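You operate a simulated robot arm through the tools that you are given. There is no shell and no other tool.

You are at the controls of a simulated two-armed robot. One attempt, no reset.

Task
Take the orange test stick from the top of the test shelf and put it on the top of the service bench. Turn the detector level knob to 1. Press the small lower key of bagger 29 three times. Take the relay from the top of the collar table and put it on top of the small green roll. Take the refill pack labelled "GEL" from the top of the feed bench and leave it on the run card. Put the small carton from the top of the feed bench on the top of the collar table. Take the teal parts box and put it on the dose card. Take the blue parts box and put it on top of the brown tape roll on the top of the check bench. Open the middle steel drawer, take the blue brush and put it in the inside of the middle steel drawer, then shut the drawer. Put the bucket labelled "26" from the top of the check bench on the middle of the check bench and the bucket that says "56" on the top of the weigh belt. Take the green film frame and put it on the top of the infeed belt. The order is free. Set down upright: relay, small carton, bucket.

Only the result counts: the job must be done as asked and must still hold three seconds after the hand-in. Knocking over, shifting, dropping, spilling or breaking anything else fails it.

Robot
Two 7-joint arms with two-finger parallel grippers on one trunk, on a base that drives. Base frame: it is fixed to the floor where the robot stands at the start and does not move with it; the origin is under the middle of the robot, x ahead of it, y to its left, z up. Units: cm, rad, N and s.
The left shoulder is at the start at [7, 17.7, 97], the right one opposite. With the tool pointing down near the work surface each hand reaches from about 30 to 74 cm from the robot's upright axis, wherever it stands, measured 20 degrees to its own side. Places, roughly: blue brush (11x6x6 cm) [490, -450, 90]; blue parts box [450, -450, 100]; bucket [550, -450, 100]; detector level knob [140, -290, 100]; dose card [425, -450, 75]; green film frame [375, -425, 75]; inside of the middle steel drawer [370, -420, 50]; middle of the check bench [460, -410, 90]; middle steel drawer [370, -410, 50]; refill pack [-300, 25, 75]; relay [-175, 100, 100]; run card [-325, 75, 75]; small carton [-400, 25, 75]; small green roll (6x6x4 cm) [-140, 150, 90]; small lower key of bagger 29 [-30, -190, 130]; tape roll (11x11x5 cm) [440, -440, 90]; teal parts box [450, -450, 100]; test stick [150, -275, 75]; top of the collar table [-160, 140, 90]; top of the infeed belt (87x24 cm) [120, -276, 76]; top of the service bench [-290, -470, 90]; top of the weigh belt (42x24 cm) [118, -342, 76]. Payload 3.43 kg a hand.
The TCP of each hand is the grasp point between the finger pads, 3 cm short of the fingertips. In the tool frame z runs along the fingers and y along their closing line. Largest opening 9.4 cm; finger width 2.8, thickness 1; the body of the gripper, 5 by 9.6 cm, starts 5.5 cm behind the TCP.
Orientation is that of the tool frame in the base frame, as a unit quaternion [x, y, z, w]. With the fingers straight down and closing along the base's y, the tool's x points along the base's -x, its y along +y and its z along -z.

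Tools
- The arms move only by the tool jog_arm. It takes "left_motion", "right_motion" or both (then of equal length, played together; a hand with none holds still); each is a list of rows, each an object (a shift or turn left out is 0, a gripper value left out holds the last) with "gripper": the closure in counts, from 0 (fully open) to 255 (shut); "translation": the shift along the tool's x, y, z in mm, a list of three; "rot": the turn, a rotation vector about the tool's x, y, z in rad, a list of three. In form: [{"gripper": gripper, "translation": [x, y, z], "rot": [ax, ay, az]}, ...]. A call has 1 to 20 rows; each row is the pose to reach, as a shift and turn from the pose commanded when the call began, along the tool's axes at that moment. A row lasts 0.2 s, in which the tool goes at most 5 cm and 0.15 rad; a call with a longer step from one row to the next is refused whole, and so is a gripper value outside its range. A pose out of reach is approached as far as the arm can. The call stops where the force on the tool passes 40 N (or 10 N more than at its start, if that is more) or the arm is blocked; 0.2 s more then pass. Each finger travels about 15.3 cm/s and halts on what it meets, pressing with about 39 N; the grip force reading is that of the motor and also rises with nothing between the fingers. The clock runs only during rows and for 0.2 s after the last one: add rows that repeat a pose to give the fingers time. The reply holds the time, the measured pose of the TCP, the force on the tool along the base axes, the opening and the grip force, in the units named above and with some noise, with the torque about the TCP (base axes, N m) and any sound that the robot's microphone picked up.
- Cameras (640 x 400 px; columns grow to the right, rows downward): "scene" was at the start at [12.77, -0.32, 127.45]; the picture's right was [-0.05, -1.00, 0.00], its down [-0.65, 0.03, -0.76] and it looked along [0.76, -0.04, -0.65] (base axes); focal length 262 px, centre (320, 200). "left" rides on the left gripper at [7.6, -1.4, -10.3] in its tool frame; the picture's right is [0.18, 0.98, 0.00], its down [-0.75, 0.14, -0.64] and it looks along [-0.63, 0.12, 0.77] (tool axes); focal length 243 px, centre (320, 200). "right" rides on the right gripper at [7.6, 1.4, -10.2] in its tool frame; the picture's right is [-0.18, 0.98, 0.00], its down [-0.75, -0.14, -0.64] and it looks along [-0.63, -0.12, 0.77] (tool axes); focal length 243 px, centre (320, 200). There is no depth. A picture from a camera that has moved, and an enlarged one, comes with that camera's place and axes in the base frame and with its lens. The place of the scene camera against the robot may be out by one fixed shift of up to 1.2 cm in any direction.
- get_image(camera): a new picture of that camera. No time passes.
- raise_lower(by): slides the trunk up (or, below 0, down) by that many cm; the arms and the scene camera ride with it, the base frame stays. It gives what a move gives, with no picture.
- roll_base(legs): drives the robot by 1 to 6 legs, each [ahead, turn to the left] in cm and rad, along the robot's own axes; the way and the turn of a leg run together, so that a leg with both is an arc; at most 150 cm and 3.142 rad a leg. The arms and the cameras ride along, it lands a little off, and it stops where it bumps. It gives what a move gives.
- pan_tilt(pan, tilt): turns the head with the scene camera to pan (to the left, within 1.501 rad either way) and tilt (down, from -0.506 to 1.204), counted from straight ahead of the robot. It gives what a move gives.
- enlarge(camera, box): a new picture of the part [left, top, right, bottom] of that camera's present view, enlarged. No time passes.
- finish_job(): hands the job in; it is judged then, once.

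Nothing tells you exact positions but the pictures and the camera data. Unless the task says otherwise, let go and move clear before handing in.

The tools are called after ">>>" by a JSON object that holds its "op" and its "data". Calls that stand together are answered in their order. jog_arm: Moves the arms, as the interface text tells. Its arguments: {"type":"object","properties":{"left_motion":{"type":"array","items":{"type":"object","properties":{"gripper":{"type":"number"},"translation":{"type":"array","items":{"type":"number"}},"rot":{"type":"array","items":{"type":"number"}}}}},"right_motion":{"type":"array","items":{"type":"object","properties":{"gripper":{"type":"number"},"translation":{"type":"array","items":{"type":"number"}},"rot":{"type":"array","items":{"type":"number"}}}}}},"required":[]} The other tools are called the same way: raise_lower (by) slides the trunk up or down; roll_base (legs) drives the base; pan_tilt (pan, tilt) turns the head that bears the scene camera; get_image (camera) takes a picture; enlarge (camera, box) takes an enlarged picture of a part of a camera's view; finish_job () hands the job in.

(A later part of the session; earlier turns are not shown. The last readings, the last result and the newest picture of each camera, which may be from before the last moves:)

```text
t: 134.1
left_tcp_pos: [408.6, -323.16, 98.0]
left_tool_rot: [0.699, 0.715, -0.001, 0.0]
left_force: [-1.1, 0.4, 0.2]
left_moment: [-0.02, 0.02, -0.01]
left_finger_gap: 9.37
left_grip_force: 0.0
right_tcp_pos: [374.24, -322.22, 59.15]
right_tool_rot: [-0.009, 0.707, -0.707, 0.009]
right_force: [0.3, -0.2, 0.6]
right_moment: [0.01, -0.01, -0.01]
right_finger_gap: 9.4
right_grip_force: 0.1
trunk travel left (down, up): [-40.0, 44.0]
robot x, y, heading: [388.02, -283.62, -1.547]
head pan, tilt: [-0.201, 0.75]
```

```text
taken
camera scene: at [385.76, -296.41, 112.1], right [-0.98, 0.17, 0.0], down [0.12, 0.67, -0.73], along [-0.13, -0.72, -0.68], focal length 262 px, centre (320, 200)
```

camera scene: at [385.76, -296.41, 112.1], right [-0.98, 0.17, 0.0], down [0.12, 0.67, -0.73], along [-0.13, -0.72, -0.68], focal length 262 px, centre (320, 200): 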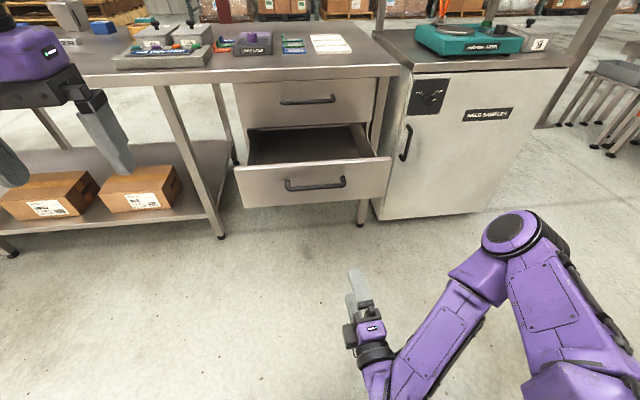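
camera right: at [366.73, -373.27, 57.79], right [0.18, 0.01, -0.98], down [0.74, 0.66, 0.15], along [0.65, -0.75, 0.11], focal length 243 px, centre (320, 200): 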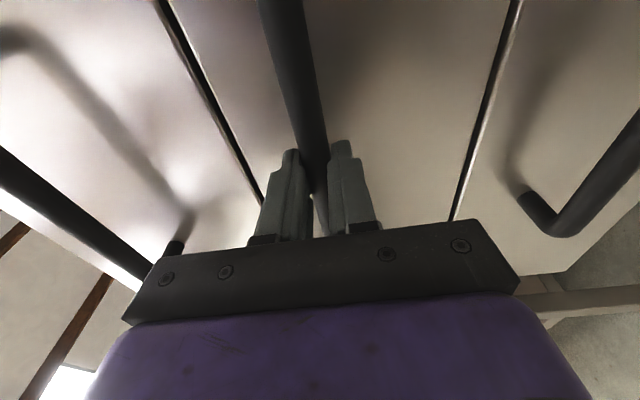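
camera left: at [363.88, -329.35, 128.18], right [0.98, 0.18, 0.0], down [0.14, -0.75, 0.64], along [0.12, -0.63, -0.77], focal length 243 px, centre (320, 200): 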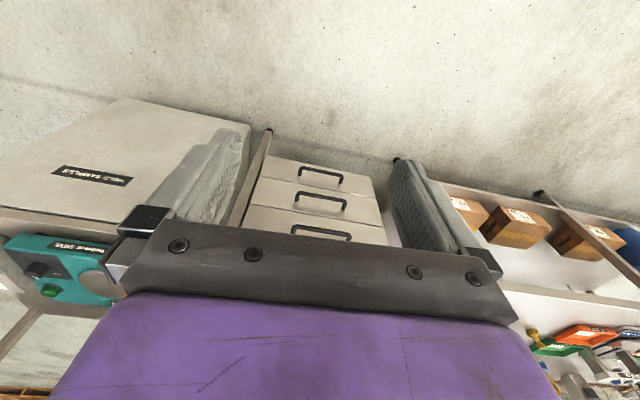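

The drawer stands open and steady. I'll raise the trunk, bring the right hand back to pointing down, and then drive round the east end of the bench to its back side.

>>> {"op": "raise_lower", "data": {"by": 35}}

>>> {"op": "jog_arm", "data": {"right_motion": [{"translation": [0, -20, 4]}, {"translation": [0, -40, 8], "rot": [-0.0806, 0.0806, 0.0806]}, {"translation": [0, -60, 12], "rot": [-0.1612, 0.1612, 0.1612]}, {"translation": [0, -80, 16], "rot": [-0.2418, 0.2418, 0.2418]}, {"translation": [0, -100, 20], "rot": [-0.3224, 0.3224, 0.3224]}, {"translation": [0, -120, 20], "rot": [-0.403, 0.403, 0.403]}, {"translation": [0, -140, 20], "rot": [-0.4836, 0.4836, 0.4836]}, {"translation": [0, -160, 20], "rot": [-0.5642, 0.5642, 0.5642]}, {"translation": [0, -180, 20], "rot": [-0.6448, 0.6448, 0.6448]}, {"translation": [0, -200, 20], "rot": [-0.7254, 0.7254, 0.7254]}, {"translation": [0, -220, 20], "rot": [-0.806, 0.806, 0.806]}, {"translation": [0, -240, 20], "rot": [-0.8866, 0.8866, 0.8866]}, {"translation": [0, -260, 20], "rot": [-0.9672, 0.9672, 0.9672]}, {"translation": [0, -280, 20], "rot": [-1.0478, 1.0478, 1.0478]}, {"translation": [0, -290, 20], "rot": [-1.1284, 1.1284, 1.1284]}, {"translation": [0, -300, 20], "rot": [-1.209, 1.209, 1.209]}]}}

>>> {"op": "pan_tilt", "data": {"pan": 1.4, "tilt": 0.3}}

>>> {"op": "get_image", "data": {"camera": "scene"}}

```text
t: 137.5
left_tcp_pos: [408.42, -323.33, 133.01]
left_tool_rot: [0.699, 0.715, 0.0, 0.0]
left_force: [0.8, -0.8, -0.2]
left_moment: [-0.06, 0.01, 0.03]
left_finger_gap: 9.37
left_grip_force: 0.0
right_tcp_pos: [374.3, -322.14, 94.05]
right_tool_rot: [-0.008, 0.707, -0.707, 0.008]
right_force: [0.4, 0.3, -0.1]
right_moment: [0.02, 0.03, 0.03]
right_finger_gap: 9.4
right_grip_force: 0.2
trunk travel left (down, up): [-75.0, 9.0]
robot x, y, heading: [387.62, -283.44, -1.546]
head pan, tilt: [-0.201, 0.75]
```

```text
t: 140.9
left_tcp_pos: [408.56, -323.33, 132.95]
left_tool_rot: [0.699, 0.715, 0.0, 0.001]
left_force: [-0.3, -0.2, 0.2]
left_moment: [0.02, -0.01, 0.01]
left_finger_gap: 9.41
left_grip_force: 0.2
right_tcp_pos: [374.34, -324.18, 124.23]
right_tool_rot: [0.699, 0.715, 0.001, 0.0]
right_force: [-0.7, 0.1, -0.6]
right_moment: [0.01, 0.02, 0.04]
right_finger_gap: 9.39
right_grip_force: 0.1
right hand out of reach, approached as far as the arm can: row 2, 3, 4, 5, 6, 7
trunk travel left (down, up): [-75.0, 9.0]
robot x, y, heading: [387.63, -283.43, -1.546]
head pan, tilt: [-0.201, 0.75]
```

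```text
t: 142.6
left_tcp_pos: [408.53, -323.25, 133.06]
left_tool_rot: [0.698, 0.716, 0.0, 0.0]
left_force: [0.0, -0.6, 0.8]
left_moment: [0.01, 0.0, 0.02]
left_finger_gap: 9.38
left_grip_force: 0.0
right_tcp_pos: [374.26, -324.21, 124.18]
right_tool_rot: [0.698, 0.717, -0.001, 0.0]
right_force: [-0.6, 0.5, 0.3]
right_moment: [-0.01, 0.02, 0.02]
right_finger_gap: 9.4
right_grip_force: 0.1
trunk travel left (down, up): [-75.0, 9.0]
robot x, y, heading: [387.77, -283.65, -1.542]
head pan, tilt: [1.4, 0.3]
```

```text
taken
camera scene: at [396.45, -289.68, 151.13], right [-0.15, -0.99, 0.0], down [-0.29, 0.04, -0.96], along [0.94, -0.14, -0.3], focal length 262 px, centre (320, 200)
```

scene: 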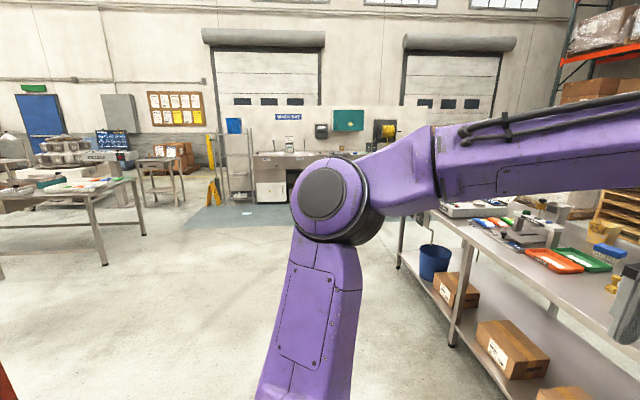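

The bench's east end is near x = 630 with open floor beyond. I'll drive around that end and check the space behind before entering.

>>> {"op": "roll_base", "data": {"legs": [[0, 1.545], [150, 0], [150, 0], [15, 0], [0, -1.57], [130, 0]]}}

>>> {"op": "pan_tilt", "data": {"pan": -0.6, "tilt": 0.35}}

>>> {"op": "get_image", "data": {"camera": "scene"}}

>>> {"op": "pan_tilt", "data": {"pan": 0, "tilt": 0.35}}

>>> {"op": "get_image", "data": {"camera": "scene"}}

```text
t: 171.6
left_tcp_pos: [726.26, -450.22, 133.03]
left_tool_rot: [0.689, 0.725, 0.0, 0.0]
left_force: [0.1, -0.2, 1.3]
left_moment: [0.02, 0.02, 0.01]
left_finger_gap: 9.41
left_grip_force: 0.1
right_tcp_pos: [692.34, -451.68, 124.08]
right_tool_rot: [0.69, 0.724, 0.0, 0.0]
right_force: [-0.2, 0.3, 0.4]
right_moment: [0.0, -0.02, 0.03]
right_finger_gap: 9.42
right_grip_force: 0.1
trunk travel left (down, up): [-75.0, 9.0]
robot x, y, heading: [704.61, -410.79, -1.526]
head pan, tilt: [1.4, 0.3]
```

```text
t: 173.6
left_tcp_pos: [726.36, -450.25, 132.96]
left_tool_rot: [0.69, 0.724, 0.001, -0.001]
left_force: [0.8, 0.6, 0.6]
left_moment: [0.01, -0.04, 0.0]
left_finger_gap: 9.4
left_grip_force: 0.0
right_tcp_pos: [692.26, -451.85, 124.11]
right_tool_rot: [0.691, 0.723, -0.001, 0.0]
right_force: [-0.8, 0.4, -0.3]
right_moment: [0.0, 0.0, -0.01]
right_finger_gap: 9.4
right_grip_force: 0.1
trunk travel left (down, up): [-75.0, 9.0]
robot x, y, heading: [704.6, -410.99, -1.522]
head pan, tilt: [-0.6, 0.351]
```

```text
taken
camera scene: at [699.44, -423.61, 150.66], right [-0.85, 0.53, 0.0], down [0.18, 0.29, -0.94], along [-0.49, -0.8, -0.34], focal length 262 px, centre (320, 200)
```

scene: 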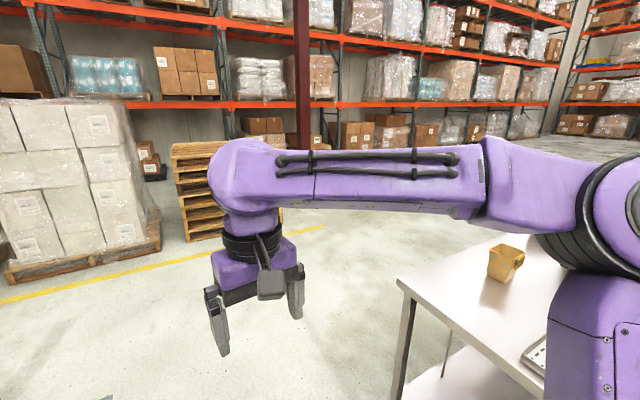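

```text
t: 174.6
left_tcp_pos: [726.31, -450.25, 133.08]
left_tool_rot: [0.69, 0.724, -0.001, 0.0]
left_force: [-0.3, -0.7, 0.5]
left_moment: [0.03, -0.01, 0.01]
left_finger_gap: 9.38
left_grip_force: 0.0
right_tcp_pos: [692.28, -451.77, 124.07]
right_tool_rot: [0.69, 0.723, -0.001, 0.0]
right_force: [-0.9, 1.1, -0.1]
right_moment: [0.03, 0.05, 0.02]
right_finger_gap: 9.4
right_grip_force: 0.1
trunk travel left (down, up): [-75.0, 9.0]
robot x, y, heading: [705.01, -410.46, -1.523]
head pan, tilt: [0.0, 0.351]
```

```text
taken
camera scene: at [704.74, -424.98, 150.66], right [-1.0, -0.05, 0.0], down [-0.02, 0.34, -0.94], along [0.04, -0.94, -0.34], focal length 262 px, centre (320, 200)
```

scene: 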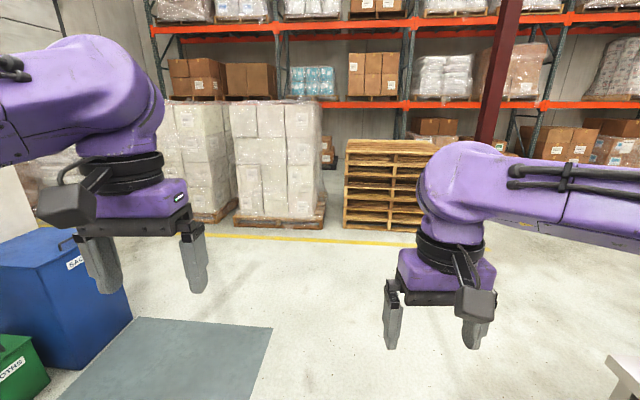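

The corridor behind the bench is clear, with pallets well back. I'll drive down and turn along the back of the bench.

>>> {"op": "roll_base", "data": {"legs": [[130, 0], [0, -1.61], [90, 0]]}}

>>> {"op": "pan_tilt", "data": {"pan": -0.9, "tilt": 0.4}}

>>> {"op": "get_image", "data": {"camera": "scene"}}

>>> {"op": "pan_tilt", "data": {"pan": 0, "tilt": 0.4}}

>>> {"op": "get_image", "data": {"camera": "scene"}}

```text
t: 189.4
left_tcp_pos: [580.85, -557.14, 132.99]
left_tool_rot: [1.0, -0.009, -0.001, 0.0]
left_force: [0.0, -0.4, -0.6]
left_moment: [-0.03, -0.02, 0.0]
left_finger_gap: 9.4
left_grip_force: 0.1
right_tcp_pos: [581.47, -523.11, 124.11]
right_tool_rot: [1.0, -0.008, -0.001, 0.001]
right_force: [-0.6, -1.2, -0.4]
right_moment: [0.02, -0.02, -0.01]
right_finger_gap: 9.4
right_grip_force: 0.1
trunk travel left (down, up): [-75.0, 9.0]
robot x, y, heading: [621.73, -537.86, 3.122]
head pan, tilt: [0.0, 0.351]
```

```text
t: 190.6
left_tcp_pos: [580.92, -557.42, 133.07]
left_tool_rot: [1.0, -0.009, 0.001, 0.0]
left_force: [0.7, 0.6, 0.0]
left_moment: [-0.01, 0.01, 0.03]
left_finger_gap: 9.37
left_grip_force: 0.1
right_tcp_pos: [581.45, -523.09, 124.22]
right_tool_rot: [1.0, -0.008, 0.0, 0.0]
right_force: [-0.1, -0.3, 0.8]
right_moment: [0.0, 0.0, 0.03]
right_finger_gap: 9.39
right_grip_force: 0.1
trunk travel left (down, up): [-75.0, 9.0]
robot x, y, heading: [621.76, -538.63, 3.121]
head pan, tilt: [-0.901, 0.4]
```

```text
taken
camera scene: at [610.27, -530.74, 150.2], right [0.79, 0.61, 0.0], down [0.24, -0.31, -0.92], along [-0.56, 0.73, -0.39], focal length 262 px, centre (320, 200)
```

scene: 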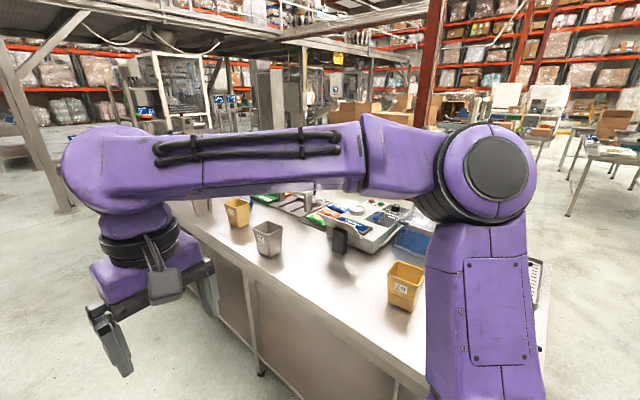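

```text
t: 191.8
left_tcp_pos: [580.88, -557.27, 133.07]
left_tool_rot: [1.0, -0.009, 0.0, 0.0]
left_force: [0.0, 0.0, 0.7]
left_moment: [0.0, 0.01, -0.01]
left_finger_gap: 9.4
left_grip_force: 0.0
right_tcp_pos: [581.51, -523.16, 124.17]
right_tool_rot: [1.0, -0.009, 0.0, 0.0]
right_force: [0.0, 0.7, 0.8]
right_moment: [0.0, 0.02, 0.03]
right_finger_gap: 9.4
right_grip_force: 0.0
trunk travel left (down, up): [-75.0, 9.0]
robot x, y, heading: [621.7, -538.38, 3.125]
head pan, tilt: [0.0, 0.4]
```

```text
taken
camera scene: at [606.64, -537.92, 150.2], right [0.02, 1.0, 0.0], down [0.39, -0.01, -0.92], along [-0.92, 0.02, -0.39], focal length 262 px, centre (320, 200)
```

scene: 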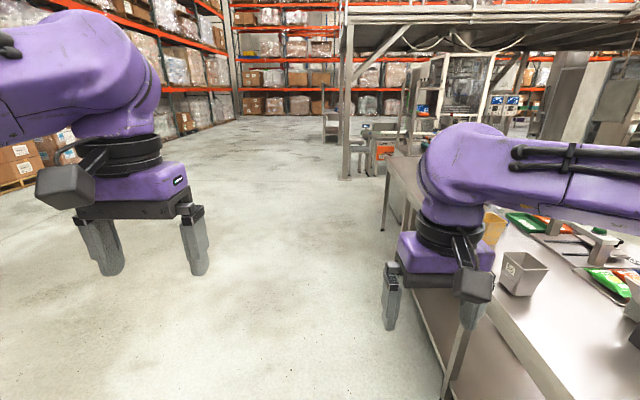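

Four buckets show their labels on this side. I'll drive on a little and turn to face the bench from behind.

>>> {"op": "roll_base", "data": {"legs": [[75, 0], [0, -1.553]]}}

>>> {"op": "pan_tilt", "data": {"pan": 0, "tilt": 0.55}}

>>> {"op": "get_image", "data": {"camera": "scene"}}

>>> {"op": "enlarge", "data": {"camera": "scene", "box": [160, 100, 480, 300]}}

>>> {"op": "pan_tilt", "data": {"pan": 0.7, "tilt": 0.55}}

>>> {"op": "get_image", "data": {"camera": "scene"}}

```text
t: 199.6
left_tcp_pos: [526.8, -496.91, 133.02]
left_tool_rot: [0.71, -0.704, -0.001, -0.001]
left_force: [0.2, -0.1, 0.7]
left_moment: [0.0, 0.0, -0.01]
left_finger_gap: 9.39
left_grip_force: 0.1
right_tcp_pos: [560.87, -496.59, 124.27]
right_tool_rot: [0.712, -0.703, 0.0, -0.001]
right_force: [-0.1, -0.1, -0.2]
right_moment: [-0.01, -0.01, -0.01]
right_finger_gap: 9.4
right_grip_force: 0.0
trunk travel left (down, up): [-75.0, 9.0]
robot x, y, heading: [546.87, -536.8, 1.589]
head pan, tilt: [0.0, 0.4]
```

```text
t: 200.3
left_tcp_pos: [526.88, -497.03, 133.01]
left_tool_rot: [0.711, -0.704, 0.0, 0.0]
left_force: [-1.0, 0.1, 0.1]
left_moment: [-0.01, 0.02, 0.0]
left_finger_gap: 9.41
left_grip_force: 0.1
right_tcp_pos: [560.87, -496.54, 124.15]
right_tool_rot: [0.712, -0.702, -0.001, 0.0]
right_force: [-0.5, 0.3, 0.0]
right_moment: [-0.01, -0.01, -0.01]
right_finger_gap: 9.39
right_grip_force: 0.0
trunk travel left (down, up): [-75.0, 9.0]
robot x, y, heading: [546.94, -537.33, 1.584]
head pan, tilt: [0.0, 0.55]
```

```text
taken
camera scene: at [546.01, -523.07, 148.84], right [1.0, 0.01, 0.0], down [0.01, -0.52, -0.85], along [-0.01, 0.85, -0.52], focal length 262 px, centre (320, 200)
```

scene: 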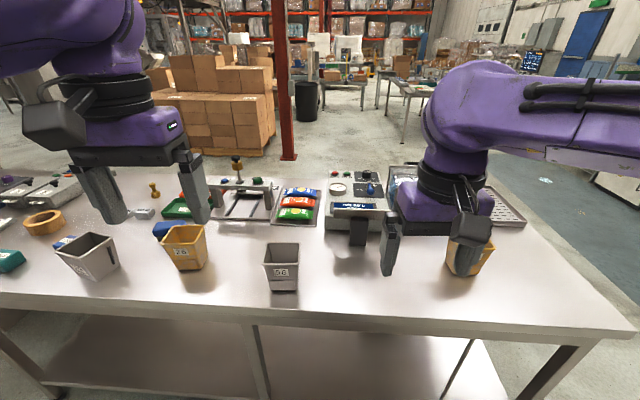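

```text
2.00 times, centred on (320, 200) of scene
camera zoom: at [546.01, -523.07, 148.84], right [1.0, 0.01, 0.0], down [0.01, -0.52, -0.85], along [-0.01, 0.85, -0.52], focal length 525 px, centre (320, 200)
```

zoom: 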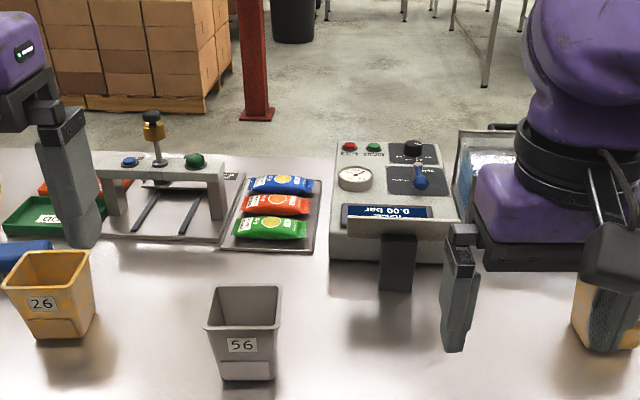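

```text
t: 201.3
left_tcp_pos: [526.78, -497.02, 133.03]
left_tool_rot: [0.711, -0.704, 0.001, 0.0]
left_force: [1.1, 0.0, -0.7]
left_moment: [-0.01, -0.02, 0.01]
left_finger_gap: 9.39
left_grip_force: 0.0
right_tcp_pos: [560.82, -496.64, 124.23]
right_tool_rot: [0.711, -0.703, 0.0, -0.001]
right_force: [-0.4, -0.4, -0.2]
right_moment: [0.01, 0.0, 0.04]
right_finger_gap: 9.4
right_grip_force: 0.1
trunk travel left (down, up): [-75.0, 9.0]
robot x, y, heading: [547.03, -537.4, 1.582]
head pan, tilt: [0.7, 0.55]
```

```text
taken
camera scene: at [540.25, -525.24, 148.83], right [0.76, 0.65, 0.0], down [0.34, -0.4, -0.85], along [-0.56, 0.65, -0.52], focal length 262 px, centre (320, 200)
```

scene: 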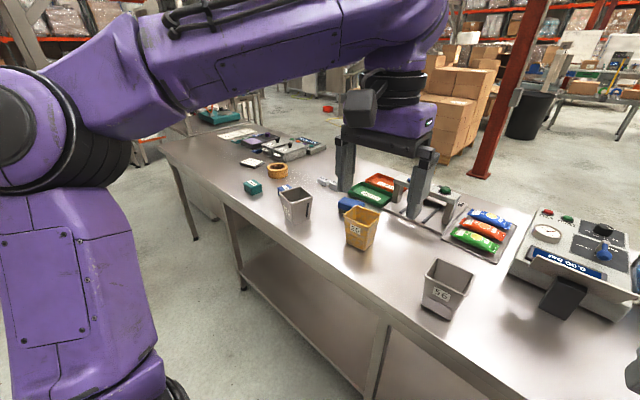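

I can read "26" on the yellow bucket and "56" on the grey one. I'll check the other two buckets' numbers as well.

>>> {"op": "enlarge", "data": {"camera": "scene", "box": [230, 140, 390, 260]}}

>>> {"op": "enlarge", "data": {"camera": "scene", "box": [400, 240, 500, 330]}}

>>> {"op": "pan_tilt", "data": {"pan": -0.5, "tilt": 0.75}}

>>> {"op": "get_image", "data": {"camera": "scene"}}

```text
3.33 times, centred on (310, 200) of scene
camera zoom: at [540.25, -525.24, 148.83], right [0.76, 0.65, 0.0], down [0.34, -0.4, -0.85], along [-0.56, 0.65, -0.52], focal length 875 px, centre (353, 200)
```

zoom: 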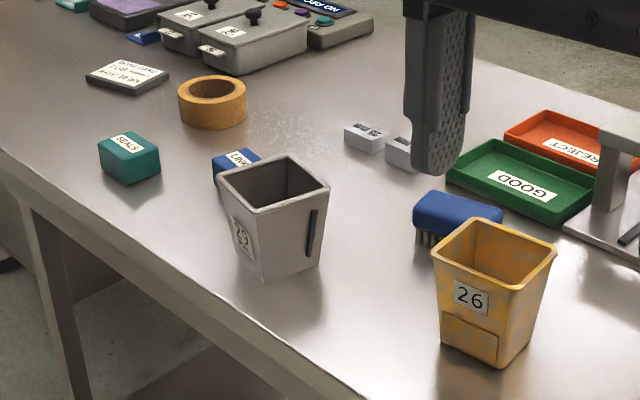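

```text
4.44 times, centred on (450, 285) of scene
camera zoom: at [540.25, -525.24, 148.83], right [0.76, 0.65, 0.0], down [0.34, -0.4, -0.85], along [-0.56, 0.65, -0.52], focal length 1167 px, centre (-258, -178)
```

zoom: 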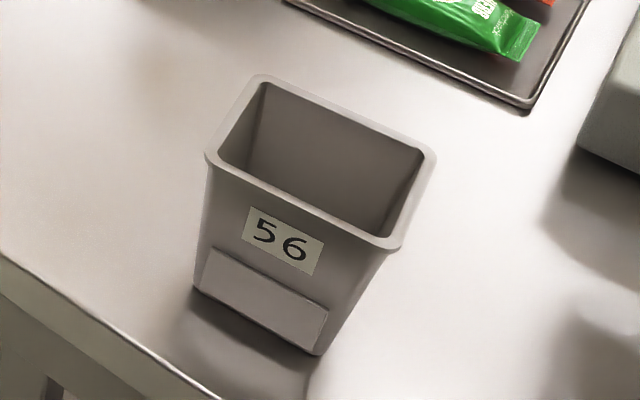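

```text
t: 202.8
left_tcp_pos: [526.81, -496.93, 133.02]
left_tool_rot: [0.71, -0.704, -0.001, 0.0]
left_force: [-1.0, 0.0, 0.1]
left_moment: [0.03, 0.02, -0.01]
left_finger_gap: 9.4
left_grip_force: 0.0
right_tcp_pos: [560.81, -496.51, 124.16]
right_tool_rot: [0.711, -0.703, -0.001, -0.001]
right_force: [-0.2, 0.4, -0.5]
right_moment: [-0.01, 0.01, -0.01]
right_finger_gap: 9.38
right_grip_force: 0.0
trunk travel left (down, up): [-75.0, 9.0]
robot x, y, heading: [546.83, -537.2, 1.582]
head pan, tilt: [-0.499, 0.75]
```

```text
taken
camera scene: at [549.97, -524.72, 147.09], right [0.88, -0.47, 0.0], down [-0.32, -0.6, -0.73], along [0.34, 0.65, -0.68], focal length 262 px, centre (320, 200)
```

scene: 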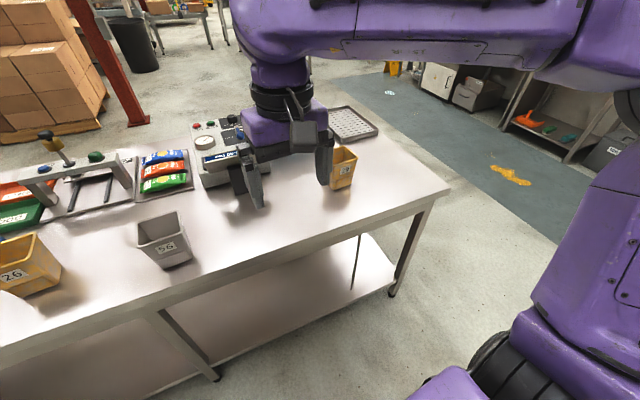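

Bucket 26 is the yellow one near [504, -458] and bucket 56 the grey one near [533, -458]; the bench top is at about z = 85.5. I'll first do the two parts boxes, so I move the robot west to x about 450 behind the bench.

>>> {"op": "roll_base", "data": {"legs": [[0, 1.557], [97, 0], [0, -1.571]]}}

>>> {"op": "pan_tilt", "data": {"pan": 0.0, "tilt": 0.6}}

>>> {"op": "get_image", "data": {"camera": "scene"}}

```text
t: 215.4
left_tcp_pos: [431.22, -495.45, 132.94]
left_tool_rot: [-0.704, 0.71, 0.0, 0.0]
left_force: [0.1, 0.9, -0.4]
left_moment: [-0.02, 0.0, 0.0]
left_finger_gap: 9.41
left_grip_force: 0.0
right_tcp_pos: [465.15, -495.82, 124.24]
right_tool_rot: [-0.703, 0.711, 0.0, 0.0]
right_force: [-0.4, -0.3, -1.2]
right_moment: [0.01, -0.02, 0.04]
right_finger_gap: 9.39
right_grip_force: 0.1
trunk travel left (down, up): [-75.0, 9.0]
robot x, y, heading: [450.14, -536.33, 1.564]
head pan, tilt: [-0.499, 0.75]
```

```text
t: 216.3
left_tcp_pos: [431.04, -495.57, 132.94]
left_tool_rot: [-0.704, 0.711, -0.001, 0.0]
left_force: [-0.8, 0.9, 0.6]
left_moment: [0.0, -0.01, -0.04]
left_finger_gap: 9.41
left_grip_force: 0.0
right_tcp_pos: [465.29, -495.86, 124.17]
right_tool_rot: [-0.704, 0.71, 0.001, 0.0]
right_force: [0.2, 0.8, -0.1]
right_moment: [0.0, 0.04, -0.01]
right_finger_gap: 9.4
right_grip_force: 0.1
trunk travel left (down, up): [-75.0, 9.0]
robot x, y, heading: [450.19, -536.01, 1.564]
head pan, tilt: [0.0, 0.6]
```

```text
taken
camera scene: at [449.83, -522.17, 148.38], right [1.0, -0.01, 0.0], down [-0.01, -0.57, -0.82], along [0.01, 0.82, -0.57], focal length 262 px, centre (320, 200)
```

scene: 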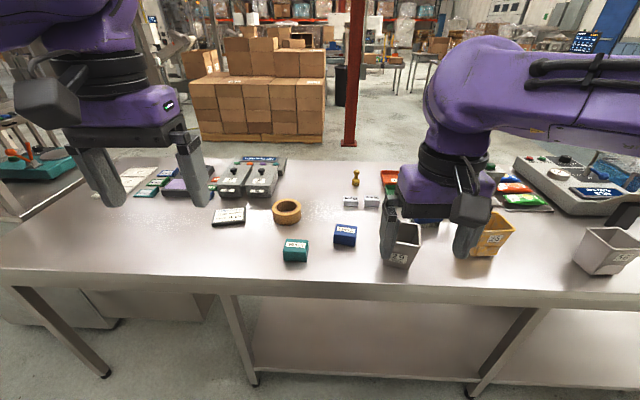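

The back edge is at y about -476. I'll move up close to it and take detailed views from the head and left hand.

>>> {"op": "roll_base", "data": {"legs": [[28, 0]]}}

>>> {"op": "pan_tilt", "data": {"pan": 0.15, "tilt": 0.75}}

>>> {"op": "get_image", "data": {"camera": "scene"}}

>>> {"op": "get_image", "data": {"camera": "left"}}

```text
t: 218.2
left_tcp_pos: [431.42, -468.02, 133.1]
left_tool_rot: [-0.703, 0.711, 0.0, 0.001]
left_force: [0.1, -0.5, 0.2]
left_moment: [0.01, -0.02, 0.03]
left_finger_gap: 9.39
left_grip_force: 0.0
right_tcp_pos: [465.67, -468.31, 124.07]
right_tool_rot: [-0.703, 0.711, 0.002, 0.001]
right_force: [-0.5, -0.3, -0.7]
right_moment: [0.01, 0.0, 0.03]
right_finger_gap: 9.4
right_grip_force: 0.1
trunk travel left (down, up): [-75.0, 9.0]
robot x, y, heading: [450.5, -509.04, 1.564]
head pan, tilt: [0.0, 0.6]
```

```text
t: 218.9
left_tcp_pos: [431.45, -467.82, 133.01]
left_tool_rot: [-0.703, 0.711, 0.0, 0.001]
left_force: [-0.4, 1.0, -0.5]
left_moment: [0.01, 0.01, 0.0]
left_finger_gap: 9.42
left_grip_force: 0.0
right_tcp_pos: [465.6, -468.11, 124.07]
right_tool_rot: [-0.704, 0.71, 0.001, 0.001]
right_force: [0.1, -0.2, 0.3]
right_moment: [-0.02, 0.02, -0.04]
right_finger_gap: 9.38
right_grip_force: 0.0
trunk travel left (down, up): [-75.0, 9.0]
robot x, y, heading: [450.54, -508.61, 1.561]
head pan, tilt: [0.15, 0.75]
```

```text
taken
camera scene: at [448.88, -495.1, 147.09], right [0.99, 0.14, 0.0], down [0.09, -0.68, -0.73], along [-0.1, 0.72, -0.68], focal length 262 px, centre (320, 200)
```

scene: 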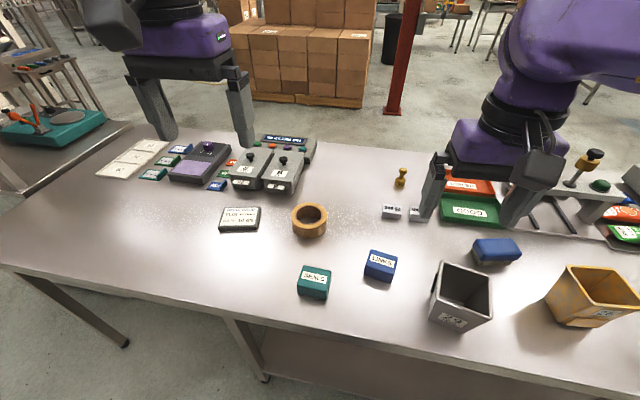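

```text
taken
camera left: at [432.78, -475.48, 143.24], right [-0.98, -0.17, 0.0], down [-0.13, 0.75, 0.64], along [-0.11, 0.63, -0.77], focal length 243 px, centre (320, 200)
```

left: 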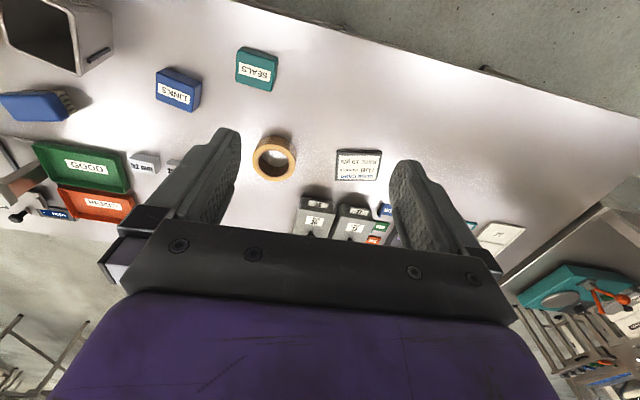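

I have good positions now: teal box [442.6, -462.7], blue box [458.3, -456], tape roll [437.7, -443], dose card [416, -442]. I'll zoom to see the boxes' orientation and size.

>>> {"op": "enlarge", "data": {"camera": "left", "box": [130, 30, 400, 200]}}

>>> {"op": "enlarge", "data": {"camera": "scene", "box": [200, 180, 420, 318]}}

```text
2.35 times, centred on (265, 115) of left
camera zoom: at [432.78, -475.48, 143.24], right [-0.98, -0.17, 0.0], down [-0.13, 0.75, 0.64], along [-0.11, 0.63, -0.77], focal length 571 px, centre (449, 400)
```

zoom: 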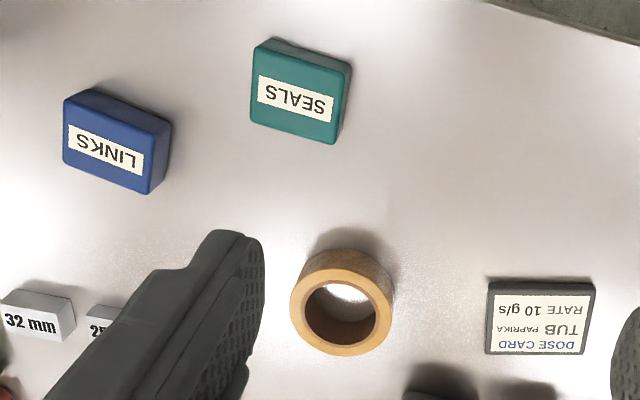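

```text
2.90 times, centred on (310, 249) of scene
camera zoom: at [448.88, -495.1, 147.09], right [0.99, 0.14, 0.0], down [0.09, -0.68, -0.73], along [-0.1, 0.72, -0.68], focal length 761 px, centre (349, 58)
```

zoom: 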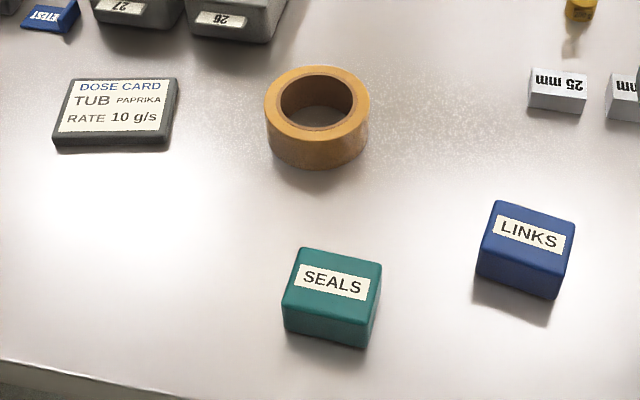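

The teal box is about 7.4 x 5.6 x 3.7 cm, turned about -0.07 rad. I'll bring the left hand over it and down to just above, then check.

>>> {"op": "jog_arm", "data": {"left_motion": [{"translation": [-20, -35, 0], "rot": [0, 0, 0.03]}, {"translation": [-40, -70, 0], "rot": [0, 0, 0.06]}, {"translation": [-64, -113, 0], "rot": [0, 0, 0.06]}, {"translation": [-64, -113, 45], "rot": [0, 0, 0.06]}, {"translation": [-64, -113, 90], "rot": [0, 0, 0.06]}, {"translation": [-64, -113, 135], "rot": [0, 0, 0.06]}, {"translation": [-64, -113, 180], "rot": [0, 0, 0.06]}, {"translation": [-64, -113, 225], "rot": [0, 0, 0.06]}, {"translation": [-64, -113, 270], "rot": [0, 0, 0.06]}, {"translation": [-64, -113, 330], "rot": [0, 0, 0.06]}, {"translation": [-64, -113, 345], "rot": [0, 0, 0.06]}]}}

>>> {"op": "get_image", "data": {"camera": "left"}}

>>> {"op": "get_image", "data": {"camera": "scene"}}

```text
refused: row 10 steps farther than a row can; nothing moved
```

```text
taken
camera left: at [432.78, -475.48, 143.24], right [-0.98, -0.17, 0.0], down [-0.13, 0.75, 0.64], along [-0.11, 0.63, -0.77], focal length 243 px, centre (320, 200)
```

left: 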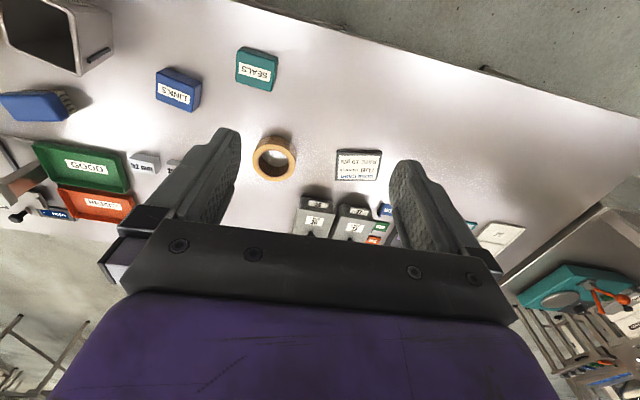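

```text
taken
camera scene: at [448.88, -495.1, 147.09], right [0.99, 0.14, 0.0], down [0.09, -0.68, -0.73], along [-0.1, 0.72, -0.68], focal length 262 px, centre (320, 200)
```

scene: 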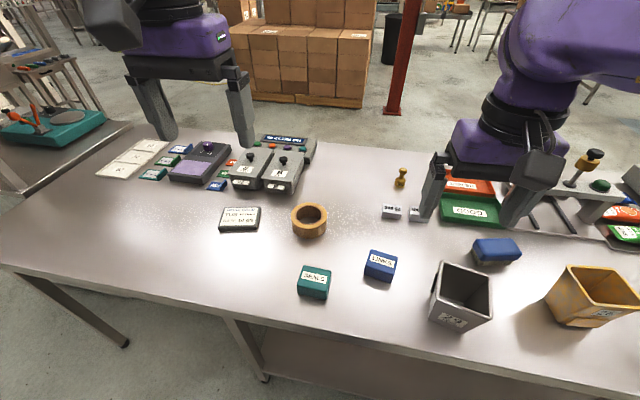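

A step was over 5 cm, so nothing moved. I'll resend with smaller steps.

>>> {"op": "jog_arm", "data": {"left_motion": [{"translation": [-20, -35, 0], "rot": [0, 0, 0.03]}, {"translation": [-40, -70, 0], "rot": [0, 0, 0.06]}, {"translation": [-64, -113, 0], "rot": [0, 0, 0.06]}, {"translation": [-64, -113, 45], "rot": [0, 0, 0.06]}, {"translation": [-64, -113, 90], "rot": [0, 0, 0.06]}, {"translation": [-64, -113, 135], "rot": [0, 0, 0.06]}, {"translation": [-64, -113, 180], "rot": [0, 0, 0.06]}, {"translation": [-64, -113, 225], "rot": [0, 0, 0.06]}, {"translation": [-64, -113, 270], "rot": [0, 0, 0.06]}, {"translation": [-64, -113, 310], "rot": [0, 0, 0.06]}, {"translation": [-64, -113, 330], "rot": [0, 0, 0.06]}]}}

>>> {"op": "get_image", "data": {"camera": "left"}}

>>> {"op": "get_image", "data": {"camera": "scene"}}

```text
t: 221.3
left_tcp_pos: [442.91, -461.55, 99.97]
left_tool_rot: [-0.682, 0.732, 0.0, 0.001]
left_force: [-0.7, -0.2, -0.4]
left_moment: [0.01, -0.02, 0.06]
left_finger_gap: 9.42
left_grip_force: 0.0
right_tcp_pos: [465.62, -468.18, 124.01]
right_tool_rot: [-0.703, 0.711, 0.001, 0.0]
right_force: [-0.2, 0.1, 0.8]
right_moment: [-0.01, 0.03, 0.04]
right_finger_gap: 9.36
right_grip_force: 0.0
trunk travel left (down, up): [-75.0, 9.0]
robot x, y, heading: [450.72, -508.44, 1.56]
head pan, tilt: [0.15, 0.75]
```

```text
taken
camera left: at [443.77, -469.3, 110.2], right [-0.99, -0.11, 0.0], down [-0.09, 0.76, 0.64], along [-0.07, 0.64, -0.77], focal length 243 px, centre (320, 200)
```

left: 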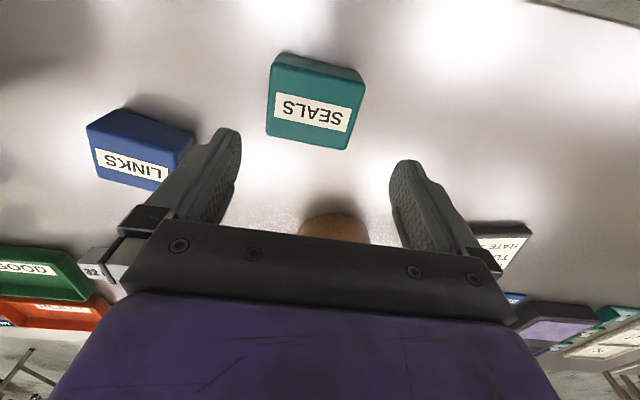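

```text
taken
camera scene: at [448.89, -495.12, 147.09], right [0.99, 0.14, 0.0], down [0.09, -0.68, -0.73], along [-0.1, 0.72, -0.68], focal length 262 px, centre (320, 200)
```

scene: 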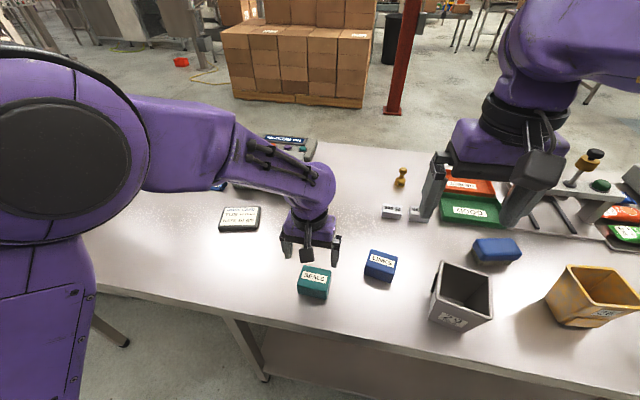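

The hand is well aligned over the teal box, needing only about 5 mm sideways. I'll descend and grip.

>>> {"op": "jog_arm", "data": {"left_motion": [{"translation": [2, -5, 30], "rot": [0, 0, 0.015]}, {"translation": [2, -5, 60], "rot": [0, 0, 0.015]}, {"translation": [2, -5, 85], "rot": [0, 0, 0.015]}, {"translation": [2, -5, 98], "rot": [0, 0, 0.015]}, {"translation": [2, -5, 105], "rot": [0, 0, 0.015]}, {"translation": [2, -5, 105], "rot": [0, 0, 0.015], "gripper": 255}, {"translation": [2, -5, 105], "rot": [0, 0, 0.015], "gripper": 255}, {"translation": [2, -5, 105], "rot": [0, 0, 0.015], "gripper": 255}]}}

>>> {"op": "get_image", "data": {"camera": "left"}}

```text
t: 223.1
left_tcp_pos: [443.31, -461.69, 89.58]
left_tool_rot: [-0.676, 0.737, 0.001, 0.0]
left_force: [0.5, 1.2, 2.4]
left_moment: [-0.07, -0.15, 0.08]
left_finger_gap: 7.88
left_grip_force: 38.8
right_tcp_pos: [465.7, -468.43, 124.21]
right_tool_rot: [-0.704, 0.71, 0.0, 0.0]
right_force: [-1.0, 0.1, 0.0]
right_moment: [0.03, 0.0, 0.0]
right_finger_gap: 9.4
right_grip_force: 0.1
trunk travel left (down, up): [-75.0, 9.0]
robot x, y, heading: [450.55, -508.63, 1.561]
head pan, tilt: [0.15, 0.75]
```

```text
taken
camera left: at [444.14, -469.53, 99.8], right [-1.0, -0.1, 0.0], down [-0.08, 0.76, 0.64], along [-0.06, 0.64, -0.77], focal length 243 px, centre (320, 200)
```

left: 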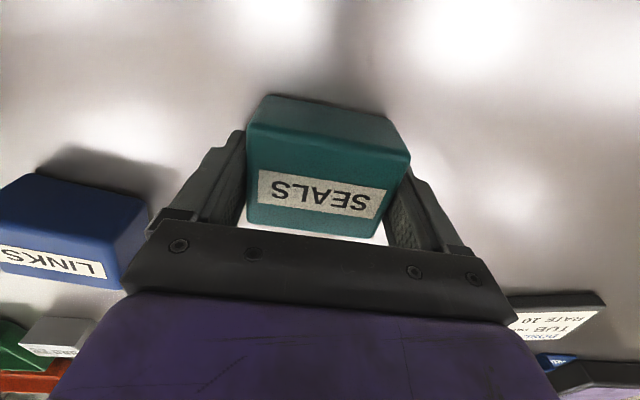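

The teal box is gripped. I'll lift it and carry it over the dose card.

>>> {"op": "jog_arm", "data": {"left_motion": [{"translation": [0, 0, -30]}, {"translation": [0, 0, -60]}, {"translation": [0, 0, -90]}, {"translation": [-20, 35, -90]}, {"translation": [-42, 71, -90]}, {"translation": [-63, 107, -90], "rot": [0, 0, -0.03]}, {"translation": [-85, 143, -90], "rot": [0, 0, -0.06]}, {"translation": [-106, 179, -90], "rot": [0, 0, -0.08]}, {"translation": [-127, 215, -90], "rot": [0, 0, -0.08]}, {"translation": [-148, 251, -90], "rot": [0, 0, -0.08]}, {"translation": [-170, 287, -90], "rot": [0, 0, -0.08]}, {"translation": [-170, 287, -60], "rot": [0, 0, -0.08]}]}}

>>> {"op": "get_image", "data": {"camera": "left"}}

>>> {"op": "enlarge", "data": {"camera": "scene", "box": [100, 130, 360, 292]}}

```text
t: 225.7
left_tcp_pos: [416.36, -442.34, 95.53]
left_tool_rot: [-0.705, 0.709, 0.001, 0.0]
left_force: [-0.6, -0.4, -1.5]
left_moment: [0.01, -0.02, -0.01]
left_finger_gap: 7.87
left_grip_force: 39.0
right_tcp_pos: [465.62, -468.13, 124.07]
right_tool_rot: [-0.704, 0.711, 0.0, 0.0]
right_force: [0.6, -0.5, 1.0]
right_moment: [0.03, 0.01, 0.05]
right_finger_gap: 9.4
right_grip_force: 0.0
trunk travel left (down, up): [-75.0, 9.0]
robot x, y, heading: [450.8, -508.71, 1.561]
head pan, tilt: [0.15, 0.75]
```

```text
taken
camera left: at [417.71, -450.01, 105.85], right [-0.98, -0.18, 0.0], down [-0.14, 0.75, 0.64], along [-0.11, 0.63, -0.77], focal length 243 px, centre (320, 200)
```

left: 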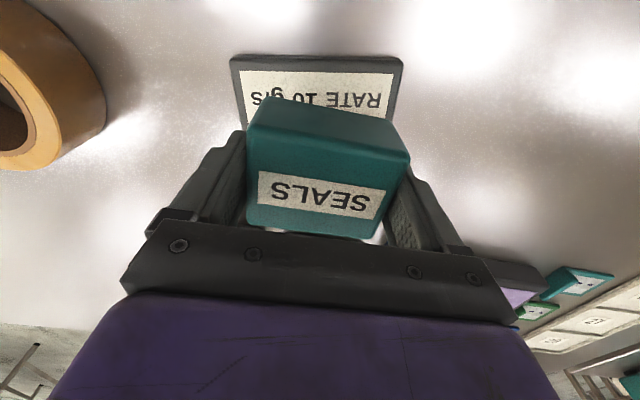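

```text
2.46 times, centred on (230, 211) of scene
camera zoom: at [448.89, -495.07, 147.09], right [0.99, 0.14, 0.0], down [0.09, -0.68, -0.73], along [-0.1, 0.72, -0.68], focal length 646 px, centre (542, 173)
```

zoom: 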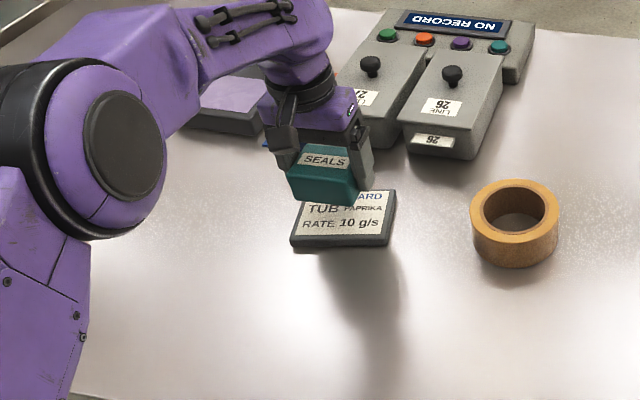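

Centre matches the card; the card is turned by about +0.2 rad, so I'll turn the box to match and lower it gently.

>>> {"op": "jog_arm", "data": {"left_motion": [{"translation": [0, 0, 10], "rot": [0, 0, -0.09]}, {"translation": [0, 0, 25], "rot": [0, 0, -0.18]}, {"translation": [0, 0, 38], "rot": [0, 0, -0.18]}, {"translation": [0, 0, 42], "rot": [0, 0, -0.18]}, {"translation": [0, 0, 44], "rot": [0, 0, -0.18]}]}}

>>> {"op": "enlarge", "data": {"camera": "scene", "box": [160, 150, 320, 250]}}

```text
t: 226.9
left_tcp_pos: [416.19, -442.43, 91.18]
left_tool_rot: [0.765, -0.644, 0.0, -0.001]
left_force: [-0.4, 0.4, 0.9]
left_moment: [-0.04, 0.06, 0.02]
left_finger_gap: 7.88
left_grip_force: 39.0
right_tcp_pos: [465.62, -468.15, 124.22]
right_tool_rot: [-0.704, 0.71, 0.001, 0.0]
right_force: [0.1, -0.2, 0.3]
right_moment: [-0.03, 0.0, 0.0]
right_finger_gap: 9.39
right_grip_force: 0.2
trunk travel left (down, up): [-75.0, 9.0]
robot x, y, heading: [450.76, -508.68, 1.558]
head pan, tilt: [0.15, 0.75]
```

```text
4.00 times, centred on (240, 200) of scene
camera zoom: at [448.88, -495.17, 147.1], right [0.99, 0.14, 0.0], down [0.09, -0.68, -0.73], along [-0.1, 0.72, -0.68], focal length 1050 px, centre (640, 200)
```

zoom: 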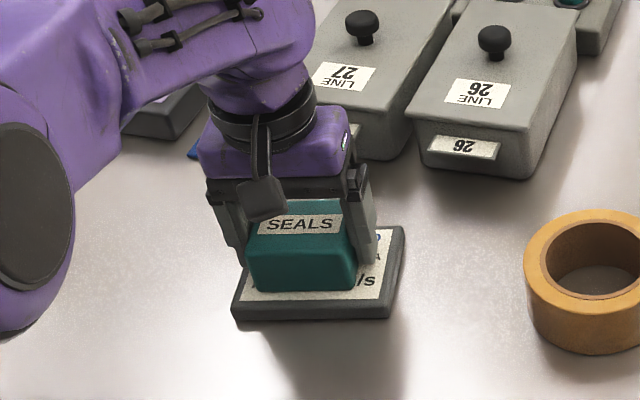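

The box is hovering just over the card, a little to the left. I'll shift it 8 mm and lower until I feel contact.

>>> {"op": "jog_arm", "data": {"left_motion": [{"translation": [0, -4, 0]}, {"translation": [0, -8, 0]}, {"translation": [0, -8, 2]}, {"translation": [0, -8, 4]}, {"translation": [0, -8, 5]}, {"translation": [0, -8, 6]}]}}

>>> {"op": "enlarge", "data": {"camera": "scene", "box": [160, 150, 320, 250]}}

```text
t: 228.3
left_tcp_pos: [417.08, -442.35, 91.03]
left_tool_rot: [0.766, -0.643, -0.005, -0.004]
left_force: [-6.5, 9.9, 32.1]
left_moment: [-0.35, 0.07, -0.13]
left_finger_gap: 7.89
left_grip_force: 38.9
right_tcp_pos: [465.76, -468.47, 124.29]
right_tool_rot: [-0.703, 0.711, 0.001, 0.002]
right_force: [1.0, -0.6, 0.2]
right_moment: [0.01, -0.02, -0.02]
right_finger_gap: 9.38
right_grip_force: 0.1
trunk travel left (down, up): [-75.0, 9.0]
robot x, y, heading: [450.72, -508.36, 1.56]
head pan, tilt: [0.15, 0.75]
```

```text
4.00 times, centred on (240, 200) of scene
camera zoom: at [449.05, -495.52, 147.16], right [0.99, 0.14, 0.0], down [0.09, -0.67, -0.73], along [-0.1, 0.73, -0.68], focal length 1050 px, centre (640, 200)
```

zoom: 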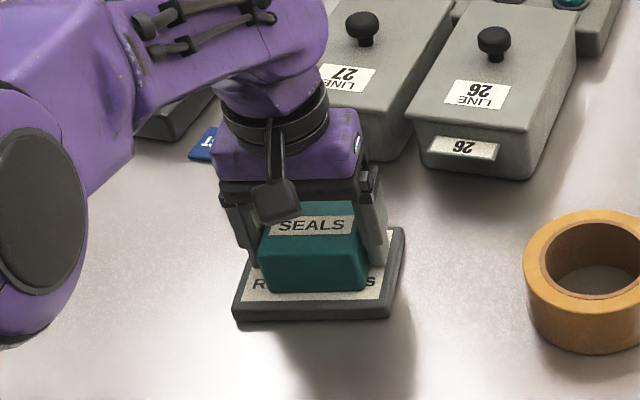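

The box is resting on the card. I'll ease off the pressing, release and rise.

>>> {"op": "jog_arm", "data": {"left_motion": [{"translation": [0, 0, -5]}, {"translation": [0, 0, -5], "gripper": 0}, {"translation": [0, 0, -5], "gripper": 0}, {"translation": [0, 0, -30], "gripper": 0}, {"translation": [0, 0, -70], "gripper": 0}, {"translation": [0, 0, -110], "gripper": 0}]}}

>>> {"op": "enlarge", "data": {"camera": "scene", "box": [180, 160, 420, 310]}}

>>> {"op": "get_image", "data": {"camera": "left"}}

```text
t: 229.7
left_tcp_pos: [417.13, -442.24, 101.64]
left_tool_rot: [0.766, -0.643, -0.001, -0.001]
left_force: [0.3, -0.3, -0.6]
left_moment: [-0.01, 0.0, 0.02]
left_finger_gap: 9.39
left_grip_force: 0.1
right_tcp_pos: [465.76, -468.39, 124.11]
right_tool_rot: [-0.703, 0.711, 0.001, 0.0]
right_force: [0.4, -0.4, 0.9]
right_moment: [0.01, 0.02, 0.0]
right_finger_gap: 9.4
right_grip_force: 0.0
trunk travel left (down, up): [-75.0, 9.0]
robot x, y, heading: [450.72, -508.33, 1.557]
head pan, tilt: [0.15, 0.75]
```

```text
2.67 times, centred on (300, 235) of scene
camera zoom: at [448.93, -495.27, 147.1], right [0.99, 0.14, 0.0], down [0.09, -0.67, -0.73], along [-0.1, 0.72, -0.68], focal length 700 px, centre (373, 107)
```

zoom: 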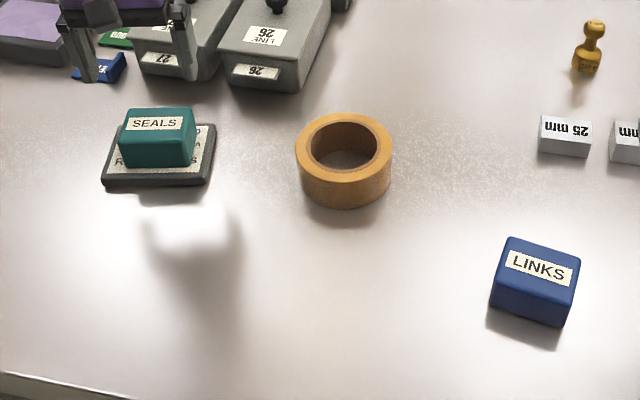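

```text
taken
camera left: at [419.85, -449.54, 111.82], right [-0.94, -0.35, 0.0], down [-0.27, 0.72, 0.64], along [-0.22, 0.6, -0.77], focal length 243 px, centre (320, 200)
```

left: 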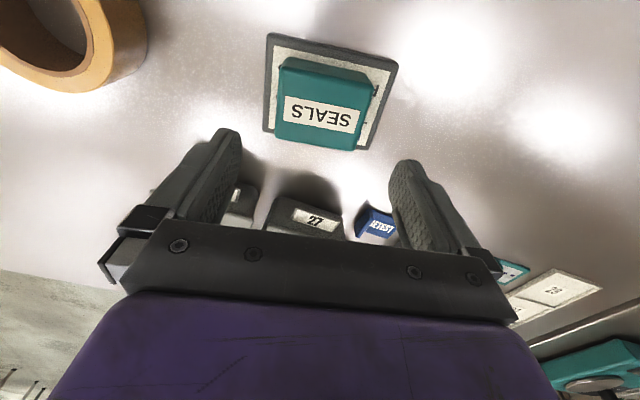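

Teal is on the dose card. Next, I'll move the right hand out of the way and bring the left hand over the blue box at [459.6, -454.3], turned about -0.19 rad.

>>> {"op": "jog_arm", "data": {"left_motion": [{"translation": [0, 0, -30]}, {"translation": [0, 0, -60]}, {"translation": [0, 0, -60]}, {"translation": [0, 0, -60]}, {"translation": [0, 0, -60]}, {"translation": [0, 0, -60]}, {"translation": [19, -40, -60], "rot": [0, 0, 0.036]}, {"translation": [38, -80, -60], "rot": [0, 0, 0.072]}, {"translation": [57, -119, -60], "rot": [0, 0, 0.108]}, {"translation": [76, -159, -60], "rot": [0, 0, 0.144]}, {"translation": [95, -199, -60], "rot": [0, 0, 0.18]}, {"translation": [115, -239, -60], "rot": [0, 0, 0.216]}, {"translation": [134, -279, -60], "rot": [0, 0, 0.252]}, {"translation": [153, -318, -60], "rot": [0, 0, 0.288]}, {"translation": [172, -358, -60], "rot": [0, 0, 0.324]}, {"translation": [191, -398, -60], "rot": [0, 0, 0.36]}, {"translation": [191, -398, -30], "rot": [0, 0, 0.36]}, {"translation": [191, -398, 10], "rot": [0, 0, 0.36]}], "right_motion": [{"translation": [10, -42, 0]}, {"translation": [20, -84, 0]}, {"translation": [30, -126, 0]}, {"translation": [40, -168, 0]}, {"translation": [50, -210, 0]}, {"translation": [60, -250, 0]}, {"translation": [60, -250, 0]}, {"translation": [60, -250, 0]}, {"translation": [60, -250, 0]}, {"translation": [60, -250, 0]}, {"translation": [60, -250, 0]}, {"translation": [60, -250, 0]}, {"translation": [60, -250, 0]}, {"translation": [60, -250, 0]}, {"translation": [60, -250, 0]}, {"translation": [60, -250, 0]}, {"translation": [60, -250, 0]}, {"translation": [60, -250, 0]}]}}

>>> {"op": "get_image", "data": {"camera": "left"}}

>>> {"op": "get_image", "data": {"camera": "scene"}}

```text
t: 233.5
left_tcp_pos: [458.87, -453.61, 101.13]
left_tool_rot: [-0.645, 0.764, -0.007, 0.005]
left_force: [-0.2, -0.8, 0.7]
left_moment: [-0.02, 0.04, -0.02]
left_finger_gap: 9.39
left_grip_force: 0.0
right_tcp_pos: [489.49, -472.74, 123.58]
right_tool_rot: [-0.703, 0.711, 0.0, 0.0]
right_force: [0.3, -0.9, -0.7]
right_moment: [-0.02, 0.0, -0.02]
right_finger_gap: 9.4
right_grip_force: 0.0
right hand out of reach, approached as far as the arm can: row 6, 7, 8, 9, 10, 11, 12, 13, 14, 15, 16, 17, 18
trunk travel left (down, up): [-75.0, 9.0]
robot x, y, heading: [450.55, -508.72, 1.56]
head pan, tilt: [0.15, 0.75]
```

```text
taken
camera left: at [458.82, -461.33, 111.3], right [-1.0, -0.02, -0.02], down [-0.02, 0.77, 0.64], along [0.0, 0.64, -0.77], focal length 243 px, centre (320, 200)
```

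left: 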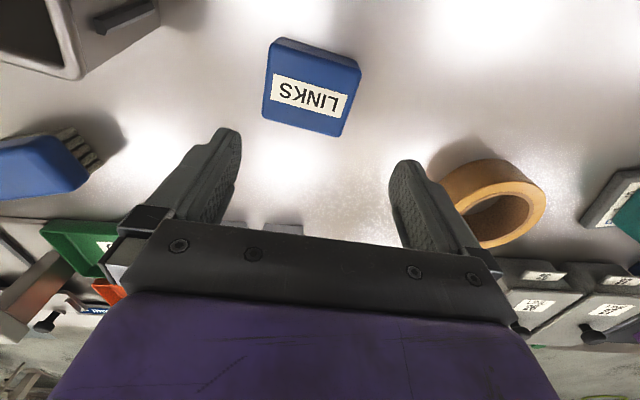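

```text
taken
camera scene: at [448.9, -495.05, 147.09], right [0.99, 0.14, 0.0], down [0.09, -0.68, -0.73], along [-0.1, 0.72, -0.68], focal length 262 px, centre (320, 200)
```

scene: 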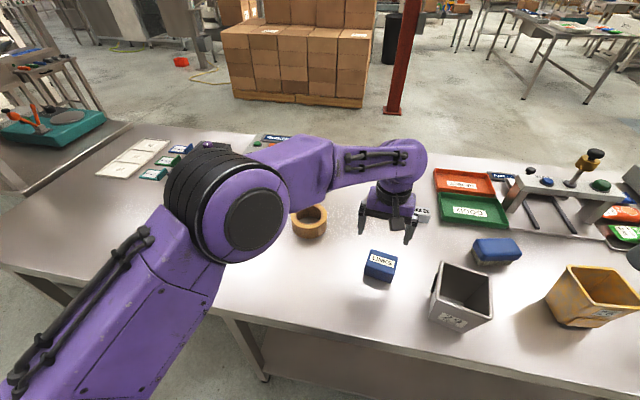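

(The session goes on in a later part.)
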